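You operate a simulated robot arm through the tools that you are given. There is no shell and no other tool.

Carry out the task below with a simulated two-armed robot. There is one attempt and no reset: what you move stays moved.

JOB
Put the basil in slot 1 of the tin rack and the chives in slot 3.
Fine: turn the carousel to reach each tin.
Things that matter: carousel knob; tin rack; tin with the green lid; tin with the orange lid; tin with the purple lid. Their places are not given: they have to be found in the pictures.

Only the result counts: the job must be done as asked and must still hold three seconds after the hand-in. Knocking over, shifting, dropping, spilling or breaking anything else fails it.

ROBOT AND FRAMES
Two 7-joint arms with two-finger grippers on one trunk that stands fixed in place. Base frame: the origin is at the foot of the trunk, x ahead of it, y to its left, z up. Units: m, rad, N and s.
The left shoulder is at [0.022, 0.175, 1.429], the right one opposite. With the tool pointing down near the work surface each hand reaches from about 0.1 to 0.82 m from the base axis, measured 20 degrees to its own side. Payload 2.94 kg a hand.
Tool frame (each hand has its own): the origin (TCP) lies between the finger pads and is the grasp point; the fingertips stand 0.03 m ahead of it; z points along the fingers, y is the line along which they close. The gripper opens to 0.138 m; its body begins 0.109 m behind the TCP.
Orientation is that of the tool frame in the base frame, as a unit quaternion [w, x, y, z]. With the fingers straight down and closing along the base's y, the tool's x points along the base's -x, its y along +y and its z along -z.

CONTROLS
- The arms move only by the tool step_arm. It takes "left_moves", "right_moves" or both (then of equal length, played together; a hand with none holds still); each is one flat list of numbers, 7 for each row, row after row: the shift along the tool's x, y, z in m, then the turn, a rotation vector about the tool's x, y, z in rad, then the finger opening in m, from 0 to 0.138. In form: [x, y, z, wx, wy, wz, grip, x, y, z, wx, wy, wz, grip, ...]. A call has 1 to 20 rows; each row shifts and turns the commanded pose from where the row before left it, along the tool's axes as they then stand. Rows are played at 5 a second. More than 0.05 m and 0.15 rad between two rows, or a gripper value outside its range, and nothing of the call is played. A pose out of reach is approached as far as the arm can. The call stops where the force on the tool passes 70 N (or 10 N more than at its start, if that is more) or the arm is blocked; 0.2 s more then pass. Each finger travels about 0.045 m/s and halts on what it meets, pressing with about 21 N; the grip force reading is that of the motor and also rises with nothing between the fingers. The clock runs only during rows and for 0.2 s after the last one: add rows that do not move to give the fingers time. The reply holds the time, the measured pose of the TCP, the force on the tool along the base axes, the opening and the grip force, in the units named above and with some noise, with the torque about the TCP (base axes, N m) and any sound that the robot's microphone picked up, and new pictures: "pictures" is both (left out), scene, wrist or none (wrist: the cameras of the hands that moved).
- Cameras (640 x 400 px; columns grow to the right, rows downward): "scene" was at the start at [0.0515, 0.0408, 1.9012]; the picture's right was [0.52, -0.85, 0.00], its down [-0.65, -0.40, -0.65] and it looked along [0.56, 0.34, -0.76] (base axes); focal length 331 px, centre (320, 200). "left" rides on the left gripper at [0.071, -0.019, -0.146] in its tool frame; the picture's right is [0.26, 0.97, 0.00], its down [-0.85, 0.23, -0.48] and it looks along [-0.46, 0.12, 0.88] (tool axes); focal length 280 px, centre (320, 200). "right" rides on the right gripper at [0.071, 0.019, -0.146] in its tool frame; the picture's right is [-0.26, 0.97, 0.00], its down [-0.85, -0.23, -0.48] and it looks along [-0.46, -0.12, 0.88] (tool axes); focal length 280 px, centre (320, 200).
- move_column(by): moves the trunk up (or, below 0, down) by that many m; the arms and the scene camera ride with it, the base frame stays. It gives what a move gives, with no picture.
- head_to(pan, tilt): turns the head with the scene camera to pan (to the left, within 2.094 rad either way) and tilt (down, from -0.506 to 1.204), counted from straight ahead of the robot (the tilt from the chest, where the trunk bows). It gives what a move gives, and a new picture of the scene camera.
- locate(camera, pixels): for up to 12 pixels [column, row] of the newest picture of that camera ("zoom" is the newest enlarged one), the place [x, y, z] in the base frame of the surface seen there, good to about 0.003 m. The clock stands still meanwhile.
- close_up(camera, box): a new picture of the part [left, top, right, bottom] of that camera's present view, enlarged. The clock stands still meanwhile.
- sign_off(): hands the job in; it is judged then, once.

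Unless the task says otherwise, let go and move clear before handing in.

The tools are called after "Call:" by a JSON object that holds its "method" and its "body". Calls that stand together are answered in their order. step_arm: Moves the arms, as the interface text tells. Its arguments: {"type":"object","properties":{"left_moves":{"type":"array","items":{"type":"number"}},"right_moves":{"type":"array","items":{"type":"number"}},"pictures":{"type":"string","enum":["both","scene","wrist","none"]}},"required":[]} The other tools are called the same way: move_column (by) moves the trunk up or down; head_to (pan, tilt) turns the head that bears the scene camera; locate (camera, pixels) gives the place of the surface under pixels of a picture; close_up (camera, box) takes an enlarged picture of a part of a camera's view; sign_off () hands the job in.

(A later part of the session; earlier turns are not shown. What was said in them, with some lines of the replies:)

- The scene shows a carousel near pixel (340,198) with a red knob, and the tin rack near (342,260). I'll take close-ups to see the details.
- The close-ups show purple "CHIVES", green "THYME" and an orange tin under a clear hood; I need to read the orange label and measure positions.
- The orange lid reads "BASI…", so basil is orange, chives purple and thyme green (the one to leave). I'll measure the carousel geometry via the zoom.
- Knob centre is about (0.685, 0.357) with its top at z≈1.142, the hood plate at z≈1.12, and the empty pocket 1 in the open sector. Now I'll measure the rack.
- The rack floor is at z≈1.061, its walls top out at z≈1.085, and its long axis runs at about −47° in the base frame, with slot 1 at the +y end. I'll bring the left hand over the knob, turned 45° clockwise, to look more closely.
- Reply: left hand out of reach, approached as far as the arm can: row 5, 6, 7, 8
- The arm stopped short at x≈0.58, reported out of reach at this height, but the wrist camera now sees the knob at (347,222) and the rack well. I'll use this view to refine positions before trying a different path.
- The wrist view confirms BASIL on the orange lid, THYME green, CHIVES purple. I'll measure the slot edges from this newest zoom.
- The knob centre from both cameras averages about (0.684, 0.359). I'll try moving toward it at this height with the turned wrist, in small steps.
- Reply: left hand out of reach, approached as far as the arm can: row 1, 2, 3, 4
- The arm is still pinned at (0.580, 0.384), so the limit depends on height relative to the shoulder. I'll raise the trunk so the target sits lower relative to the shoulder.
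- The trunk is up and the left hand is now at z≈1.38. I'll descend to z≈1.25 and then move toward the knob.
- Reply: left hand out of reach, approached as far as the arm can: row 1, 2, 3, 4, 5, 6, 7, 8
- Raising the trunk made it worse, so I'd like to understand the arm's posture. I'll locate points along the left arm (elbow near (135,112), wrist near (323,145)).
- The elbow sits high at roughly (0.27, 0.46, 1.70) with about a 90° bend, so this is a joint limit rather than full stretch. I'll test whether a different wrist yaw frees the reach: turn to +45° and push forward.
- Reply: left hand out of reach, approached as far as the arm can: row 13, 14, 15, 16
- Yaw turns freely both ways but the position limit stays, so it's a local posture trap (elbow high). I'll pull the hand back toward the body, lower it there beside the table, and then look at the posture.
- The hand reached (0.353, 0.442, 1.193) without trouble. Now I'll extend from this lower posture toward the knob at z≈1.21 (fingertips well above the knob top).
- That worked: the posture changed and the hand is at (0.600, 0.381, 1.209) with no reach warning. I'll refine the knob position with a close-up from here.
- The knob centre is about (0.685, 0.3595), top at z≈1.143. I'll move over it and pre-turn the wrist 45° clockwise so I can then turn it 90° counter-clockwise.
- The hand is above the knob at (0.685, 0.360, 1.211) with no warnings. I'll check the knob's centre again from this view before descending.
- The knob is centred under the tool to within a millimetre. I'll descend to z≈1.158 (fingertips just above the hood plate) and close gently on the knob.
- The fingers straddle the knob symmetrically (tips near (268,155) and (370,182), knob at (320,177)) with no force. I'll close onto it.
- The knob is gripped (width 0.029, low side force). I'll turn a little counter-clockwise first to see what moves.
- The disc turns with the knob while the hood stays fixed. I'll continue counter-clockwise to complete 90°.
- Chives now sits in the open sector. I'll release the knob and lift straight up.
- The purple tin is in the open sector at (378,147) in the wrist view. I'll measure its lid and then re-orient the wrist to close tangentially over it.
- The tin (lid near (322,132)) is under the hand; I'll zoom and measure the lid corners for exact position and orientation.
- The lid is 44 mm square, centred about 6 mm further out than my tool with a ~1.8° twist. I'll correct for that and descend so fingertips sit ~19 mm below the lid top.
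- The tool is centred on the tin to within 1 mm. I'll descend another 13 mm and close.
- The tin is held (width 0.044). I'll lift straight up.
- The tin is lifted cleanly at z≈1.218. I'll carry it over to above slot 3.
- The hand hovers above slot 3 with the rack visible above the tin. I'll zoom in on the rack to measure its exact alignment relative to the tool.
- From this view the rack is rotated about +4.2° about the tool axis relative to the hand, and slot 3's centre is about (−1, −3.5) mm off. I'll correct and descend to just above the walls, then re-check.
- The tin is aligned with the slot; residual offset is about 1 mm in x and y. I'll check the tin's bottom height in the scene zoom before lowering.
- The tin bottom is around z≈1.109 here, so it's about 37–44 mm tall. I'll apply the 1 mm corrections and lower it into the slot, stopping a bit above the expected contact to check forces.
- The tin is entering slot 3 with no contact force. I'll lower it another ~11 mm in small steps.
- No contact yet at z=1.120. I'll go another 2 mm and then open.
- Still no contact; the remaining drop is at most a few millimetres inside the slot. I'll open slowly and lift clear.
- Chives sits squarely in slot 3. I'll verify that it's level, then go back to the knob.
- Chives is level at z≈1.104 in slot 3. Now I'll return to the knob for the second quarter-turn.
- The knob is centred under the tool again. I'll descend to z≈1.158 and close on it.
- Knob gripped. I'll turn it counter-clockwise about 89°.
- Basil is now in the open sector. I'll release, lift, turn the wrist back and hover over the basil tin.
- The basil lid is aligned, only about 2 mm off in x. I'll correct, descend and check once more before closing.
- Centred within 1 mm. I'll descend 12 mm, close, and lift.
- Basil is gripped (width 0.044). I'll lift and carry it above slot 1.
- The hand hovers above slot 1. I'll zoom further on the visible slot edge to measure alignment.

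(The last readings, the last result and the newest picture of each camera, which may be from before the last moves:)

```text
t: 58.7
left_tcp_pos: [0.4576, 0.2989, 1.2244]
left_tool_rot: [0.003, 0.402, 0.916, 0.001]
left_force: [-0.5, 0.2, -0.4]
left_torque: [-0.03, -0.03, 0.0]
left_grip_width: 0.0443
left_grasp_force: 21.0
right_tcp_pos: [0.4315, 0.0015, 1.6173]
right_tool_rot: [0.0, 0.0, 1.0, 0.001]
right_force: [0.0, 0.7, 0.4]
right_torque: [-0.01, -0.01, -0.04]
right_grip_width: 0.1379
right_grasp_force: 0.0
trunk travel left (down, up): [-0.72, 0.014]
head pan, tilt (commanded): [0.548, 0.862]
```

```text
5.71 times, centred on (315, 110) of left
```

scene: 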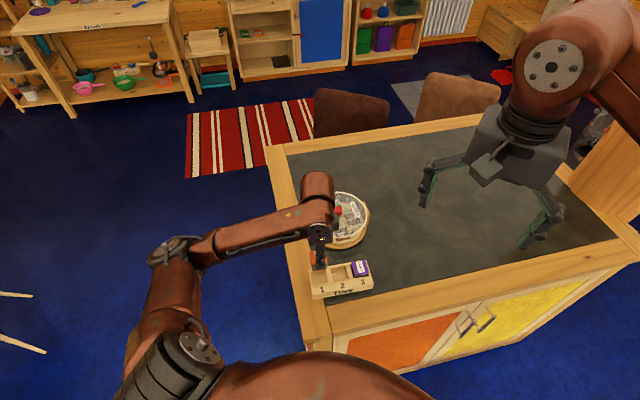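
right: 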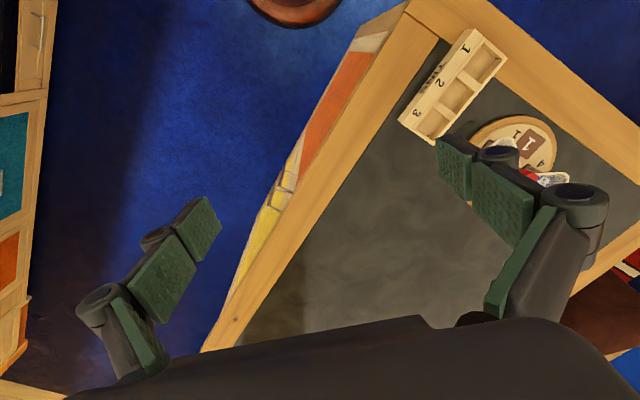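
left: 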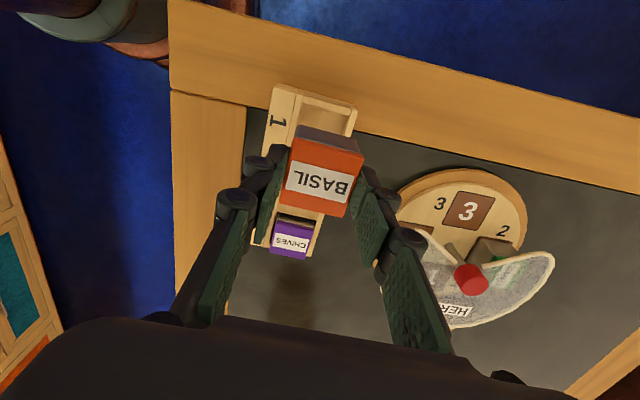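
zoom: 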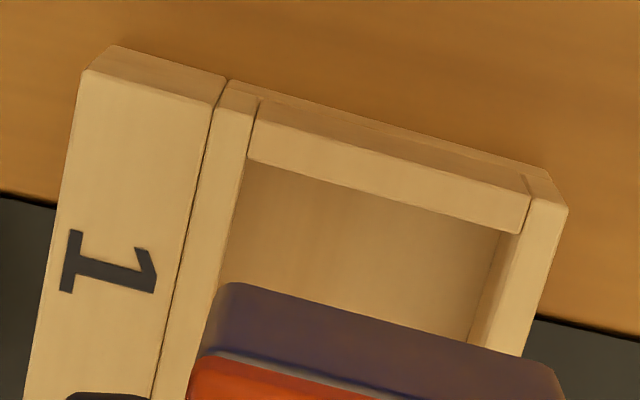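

Slot 1 is aligned in rotation; I need about −3.5 mm along tool x. I'll correct, descend to just above the walls, and re-check.

Call:
{"method": "step_arm", "body": {"left_moves": [-0.0035, 0.0003, 0, 0, 0, -0.006, 0.03, 0, 0, 0.034, 0, 0, 0, 0.03, 0, 0, 0.03, 0, 0, 0, 0.03, 0, 0, 0, 0, 0, 0, 0.03]}}

Call:
{"method": "close_up", "body": {"camera": "left", "box": [250, 60, 400, 220]}}

Call:
{"method": "close_up", "body": {"camera": "left", "box": [265, 75, 365, 145]}}

Call:
{"method": "close_up", "body": {"camera": "scene", "box": [300, 245, 360, 295]}}

```text
t: 59.7
left_tcp_pos: [0.4618, 0.2957, 1.1605]
left_tool_rot: [0.003, 0.398, 0.917, 0.0]
left_force: [0.3, -0.4, -0.9]
left_torque: [-0.03, -0.02, -0.05]
left_grip_width: 0.0446
left_grasp_force: 20.9
right_tcp_pos: [0.4326, 0.002, 1.6165]
right_tool_rot: [0.0, 0.001, 1.0, 0.001]
right_force: [0.5, -0.8, 0.8]
right_torque: [0.02, 0.0, 0.0]
right_grip_width: 0.1381
right_grasp_force: 0.1
trunk travel left (down, up): [-0.72, 0.014]
head pan, tilt (commanded): [0.548, 0.862]
```

scene: 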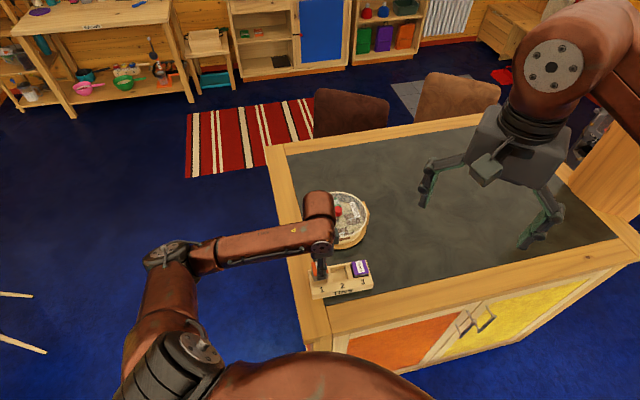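
left: 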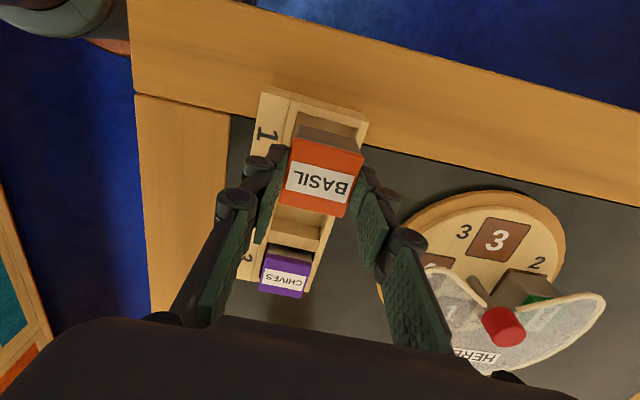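

```text
2.50 times, centred on (325, 140) of left
```

zoom: 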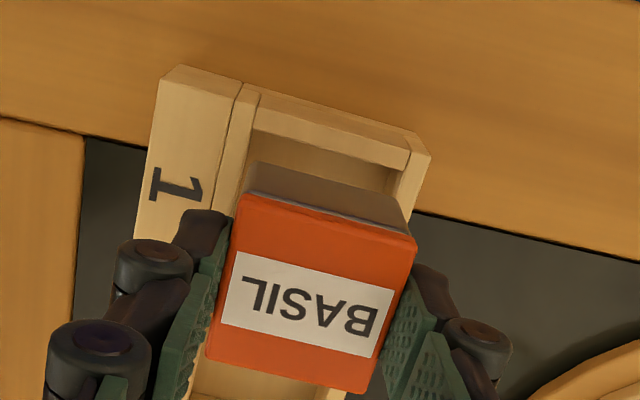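

```text
5.71 times, centred on (315, 110) of left
```

zoom: 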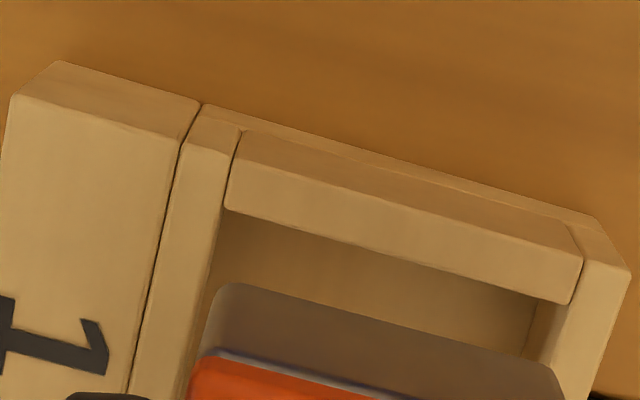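

```text
8.00 times, centred on (330, 270) of scene
```

zoom: 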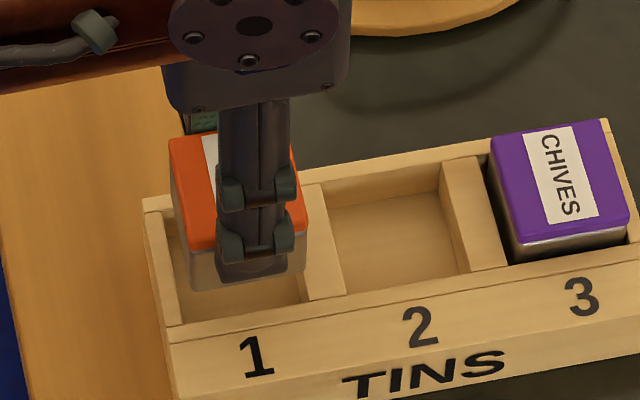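

Alignment looks right (slot edge at tool x≈0.0257, y-centre within 1 mm). I'll lower the tin into slot 1 in steps.

Call:
{"method": "step_arm", "body": {"left_moves": [0.0002, 0.0003, 0.012, 0, 0, 0, 0.03, 0, 0, 0.012, 0, 0, 0, 0.03, 0, 0, 0.006, 0, 0, 0, 0.03, 0, 0, 0, 0, 0, 0, 0.03], "pictures": "wrist"}}

Call:
{"method": "close_up", "body": {"camera": "left", "box": [250, 60, 400, 220]}}

Call:
{"method": "close_up", "body": {"camera": "scene", "box": [300, 245, 360, 295]}}

```text
t: 60.7
left_tcp_pos: [0.4618, 0.2962, 1.1304]
left_tool_rot: [0.004, 0.4, 0.916, 0.001]
left_force: [-0.2, 0.0, -0.3]
left_torque: [0.05, -0.02, -0.02]
left_grip_width: 0.0441
left_grasp_force: 21.1
right_tcp_pos: [0.4313, 0.0023, 1.6167]
right_tool_rot: [0.0, -0.001, 1.0, 0.001]
right_force: [-0.6, 0.0, 0.2]
right_torque: [0.04, -0.01, 0.0]
right_grip_width: 0.1381
right_grasp_force: 0.1
trunk travel left (down, up): [-0.72, 0.014]
head pan, tilt (commanded): [0.548, 0.862]
```

left: 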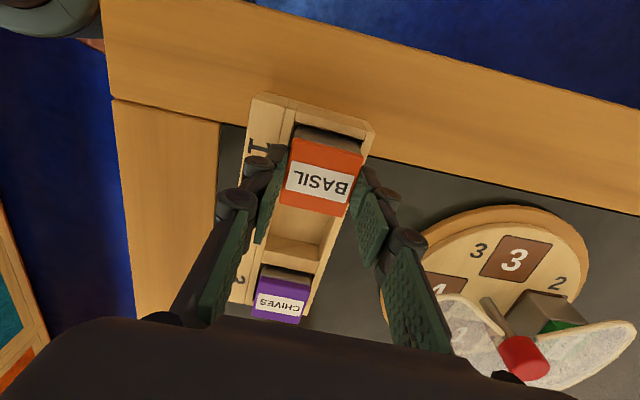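

```text
2.50 times, centred on (325, 140) of left
```

zoom: 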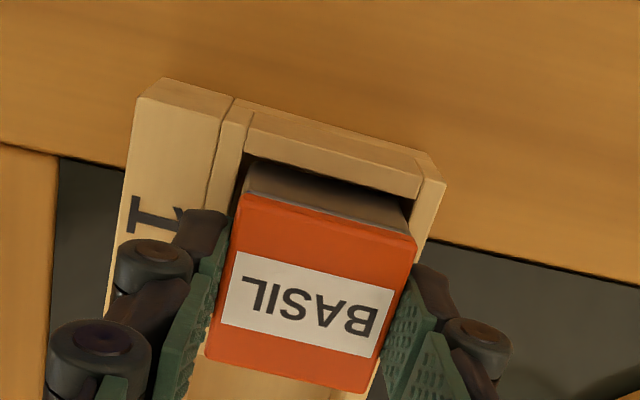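

```text
8.00 times, centred on (330, 270) of scene
```

zoom: 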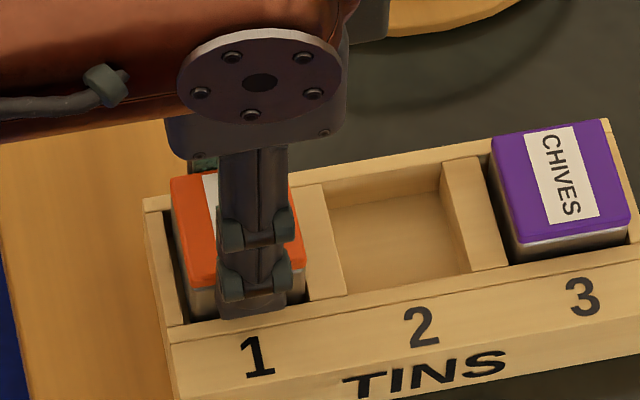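

The tin is inside slot 1 with no side force and ~2.6 mm gap at the end wall. I'll lower the last ~12 mm.

Call:
{"method": "step_arm", "body": {"left_moves": [0, 0, 0.004, 0, 0, 0, 0.03, 0, 0, 0.004, 0, 0, 0, 0.03, 0, 0, 0.002, 0, 0, 0, 0.03, 0, 0, 0.002, 0, 0, 0, 0.03, 0, 0, 0, 0, 0, 0, 0.03], "pictures": "wrist"}}

```text
t: 61.9
left_tcp_pos: [0.4614, 0.2967, 1.1185]
left_tool_rot: [0.003, 0.399, 0.917, 0.0]
left_force: [-1.0, -0.5, 2.2]
left_torque: [-0.02, 0.11, -0.01]
left_grip_width: 0.0444
left_grasp_force: 21.4
right_tcp_pos: [0.4322, 0.003, 1.6169]
right_tool_rot: [0.0, 0.0, 1.0, 0.0]
right_force: [-0.3, -1.0, -0.9]
right_torque: [0.02, 0.0, -0.01]
right_grip_width: 0.1381
right_grasp_force: 0.0
trunk travel left (down, up): [-0.72, 0.014]
head pan, tilt (commanded): [0.548, 0.862]
```

left: 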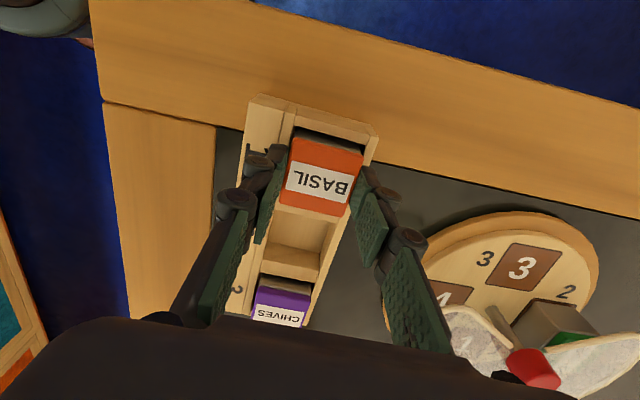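

A 2 N upward force shows the tin has just touched the floor. I'll open slowly and lift straight up.

Call:
{"method": "step_arm", "body": {"left_moves": [0, 0, 0, 0, 0, 0, 0.046, 0, 0, 0, 0, 0, 0, 0.052, 0, 0, 0, 0, 0, 0, 0.06, 0, 0, 0, 0, 0, 0, 0.07, 0, 0, -0.01, 0, 0, 0, 0.07, 0, 0, -0.03, 0, 0, 0, 0.07, 0, 0, -0.04, 0, 0, 0, 0.07, 0, 0, -0.04, 0, 0, 0, 0.07]}}

Call:
{"method": "close_up", "body": {"camera": "left", "box": [230, 60, 430, 240]}}

Call:
{"method": "close_up", "body": {"camera": "scene", "box": [295, 180, 385, 305]}}

```text
t: 63.7
left_tcp_pos: [0.4596, 0.2947, 1.2404]
left_tool_rot: [0.004, 0.399, 0.917, 0.001]
left_force: [0.4, -1.0, -0.5]
left_torque: [0.03, -0.01, 0.02]
left_grip_width: 0.0699
left_grasp_force: 0.1
right_tcp_pos: [0.4324, 0.0018, 1.6169]
right_tool_rot: [0.0, 0.0, 1.0, 0.0]
right_force: [0.6, 0.2, 0.5]
right_torque: [0.01, -0.02, 0.01]
right_grip_width: 0.138
right_grasp_force: 0.1
trunk travel left (down, up): [-0.72, 0.014]
head pan, tilt (commanded): [0.548, 0.862]
```

scene: 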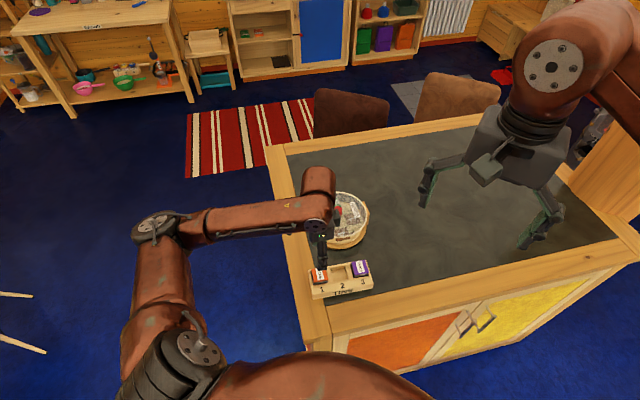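
left: 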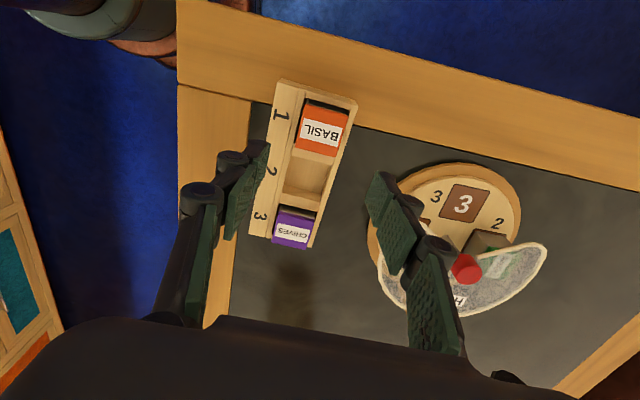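

```text
2.22 times, centred on (330, 150) of left
```

zoom: 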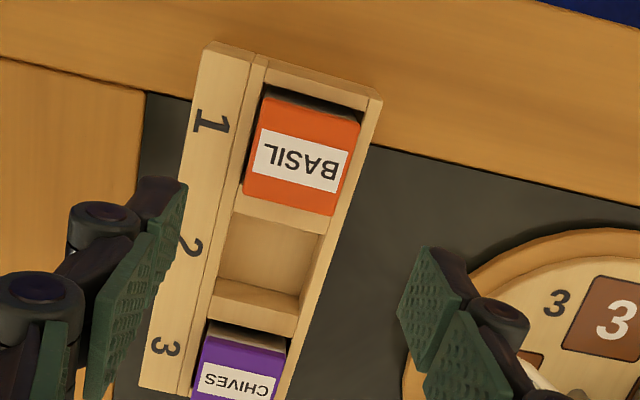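

```text
3.20 times, centred on (340, 242) of scene
```

zoom: 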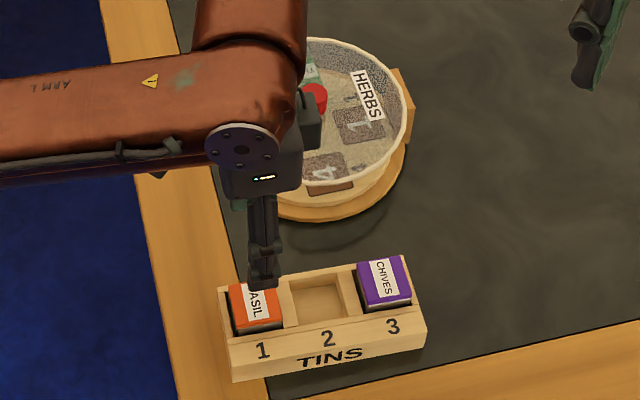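

Basil is in slot 1 and chives in slot 3. I'll move the hand well clear and verify everything is level and undisturbed.

Call:
{"method": "step_arm", "body": {"left_moves": [0, 0, -0.035, 0, 0, 0, 0.07, 0, 0, -0.035, 0, 0, 0, 0.07, 0.035, 0, -0.02, 0, 0, 0, 0.07, 0.04, 0, 0, 0, 0, 0, 0.07, 0.04, 0, 0, 0, 0, 0, 0.07, 0.04, 0, 0, 0, 0, 0, 0.07, 0, 0, 0, 0, 0, 0, 0.07]}}

Call:
{"method": "close_up", "body": {"camera": "scene", "box": [295, 180, 385, 305]}}

Call:
{"method": "close_up", "body": {"camera": "scene", "box": [300, 245, 380, 305]}}

```text
t: 65.3
left_tcp_pos: [0.3566, 0.4104, 1.3278]
left_tool_rot: [0.002, 0.4, 0.917, 0.0]
left_force: [0.6, -0.5, 0.6]
left_torque: [-0.01, 0.04, -0.02]
left_grip_width: 0.0701
left_grasp_force: 0.0
right_tcp_pos: [0.4328, 0.0019, 1.6168]
right_tool_rot: [-0.001, 0.0, 1.0, 0.0]
right_force: [0.3, -0.8, -0.3]
right_torque: [0.0, 0.06, -0.01]
right_grip_width: 0.1379
right_grasp_force: 0.1
trunk travel left (down, up): [-0.72, 0.014]
head pan, tilt (commanded): [0.548, 0.862]
```

scene: 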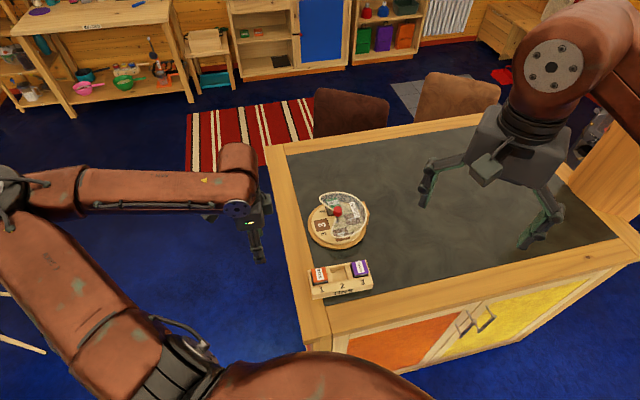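
left: 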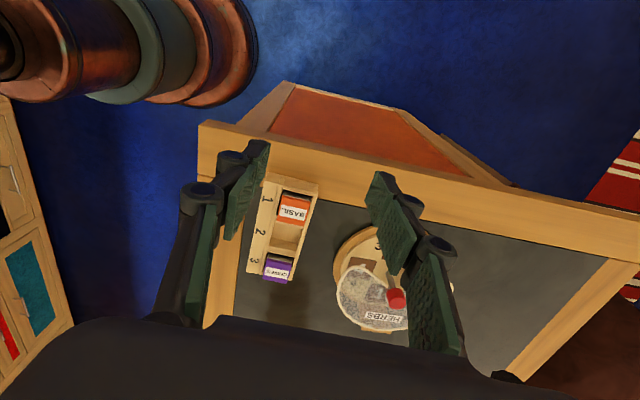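

```text
3.20 times, centred on (340, 242) of scene
```

zoom: 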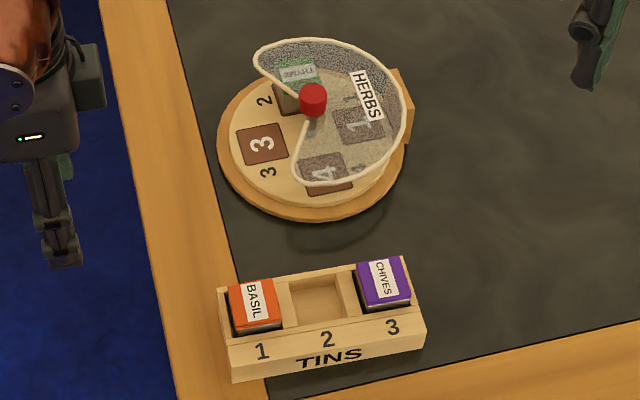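

```text
6.67 times, centred on (340, 275) of scene
```

zoom: 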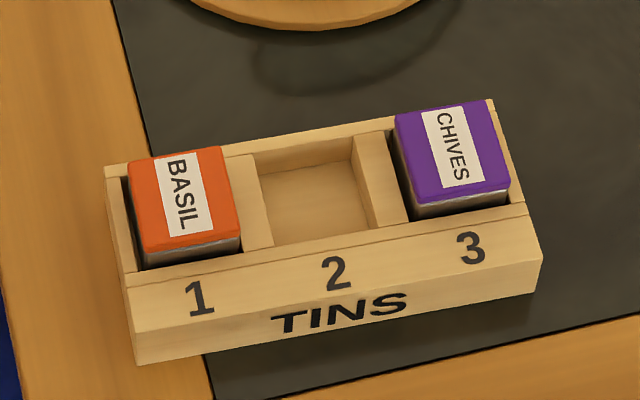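

Both tins sit in their slots and thyme is still in its pocket. I'll confirm the lid heights and carousel position before handing in.

Call:
{"method": "locate", "body": {"camera": "zoom", "pixels": [[137, 170], [215, 155], [150, 243], [233, 228], [185, 200], [405, 122], [485, 110], [425, 195], [500, 180], [112, 172], [520, 205]]}}

Call:
{"method": "locate", "body": {"camera": "scene", "pixels": [[337, 211], [338, 209], [327, 203], [310, 222]]}}

```text
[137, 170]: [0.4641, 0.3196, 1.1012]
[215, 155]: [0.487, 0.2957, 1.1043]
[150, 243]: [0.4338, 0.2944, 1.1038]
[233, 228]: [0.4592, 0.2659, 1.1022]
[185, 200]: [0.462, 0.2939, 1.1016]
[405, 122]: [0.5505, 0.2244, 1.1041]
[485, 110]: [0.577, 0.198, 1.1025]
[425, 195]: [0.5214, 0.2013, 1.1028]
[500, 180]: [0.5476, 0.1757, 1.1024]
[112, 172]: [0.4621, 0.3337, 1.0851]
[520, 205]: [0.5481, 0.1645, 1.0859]
```

```text
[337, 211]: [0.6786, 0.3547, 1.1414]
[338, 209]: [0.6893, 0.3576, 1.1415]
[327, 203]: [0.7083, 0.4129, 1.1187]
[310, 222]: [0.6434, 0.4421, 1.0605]
```

Both lids are level at z≈1.102–1.104. Basil is in slot 1 and chives in slot 3, the rack and carousel read where they were at the start, and the hand is clear. I'm handing in.

Call:
{"method": "sign_off", "body": {}}

```text
The job is handed in.
```

The basil tin (orange lid) is in slot 1 of the rack and the chives tin (purple lid) is in slot 3. I've handed the job in, but no verdict has come back yet.

- **Tins:** both sit flat in their slots, with lids level at about 1.103 m. The labels read BASIL and CHIVES in the final pictures.
- **Carousel:** I turned the knob counter-clockwise about a quarter turn twice, so each tin came round to the open part of the hood. The thyme tin (green lid) turned with it and is still in its pocket.
- **Nothing else moved:** the rack and carousel read the same positions as at the start, to within the locating accuracy.
- **Arms:** I raised the trunk 0.12 m while working out how to reach the carousel and left it raised. The left hand is open and clear of the table, and I didn't use the right arm.
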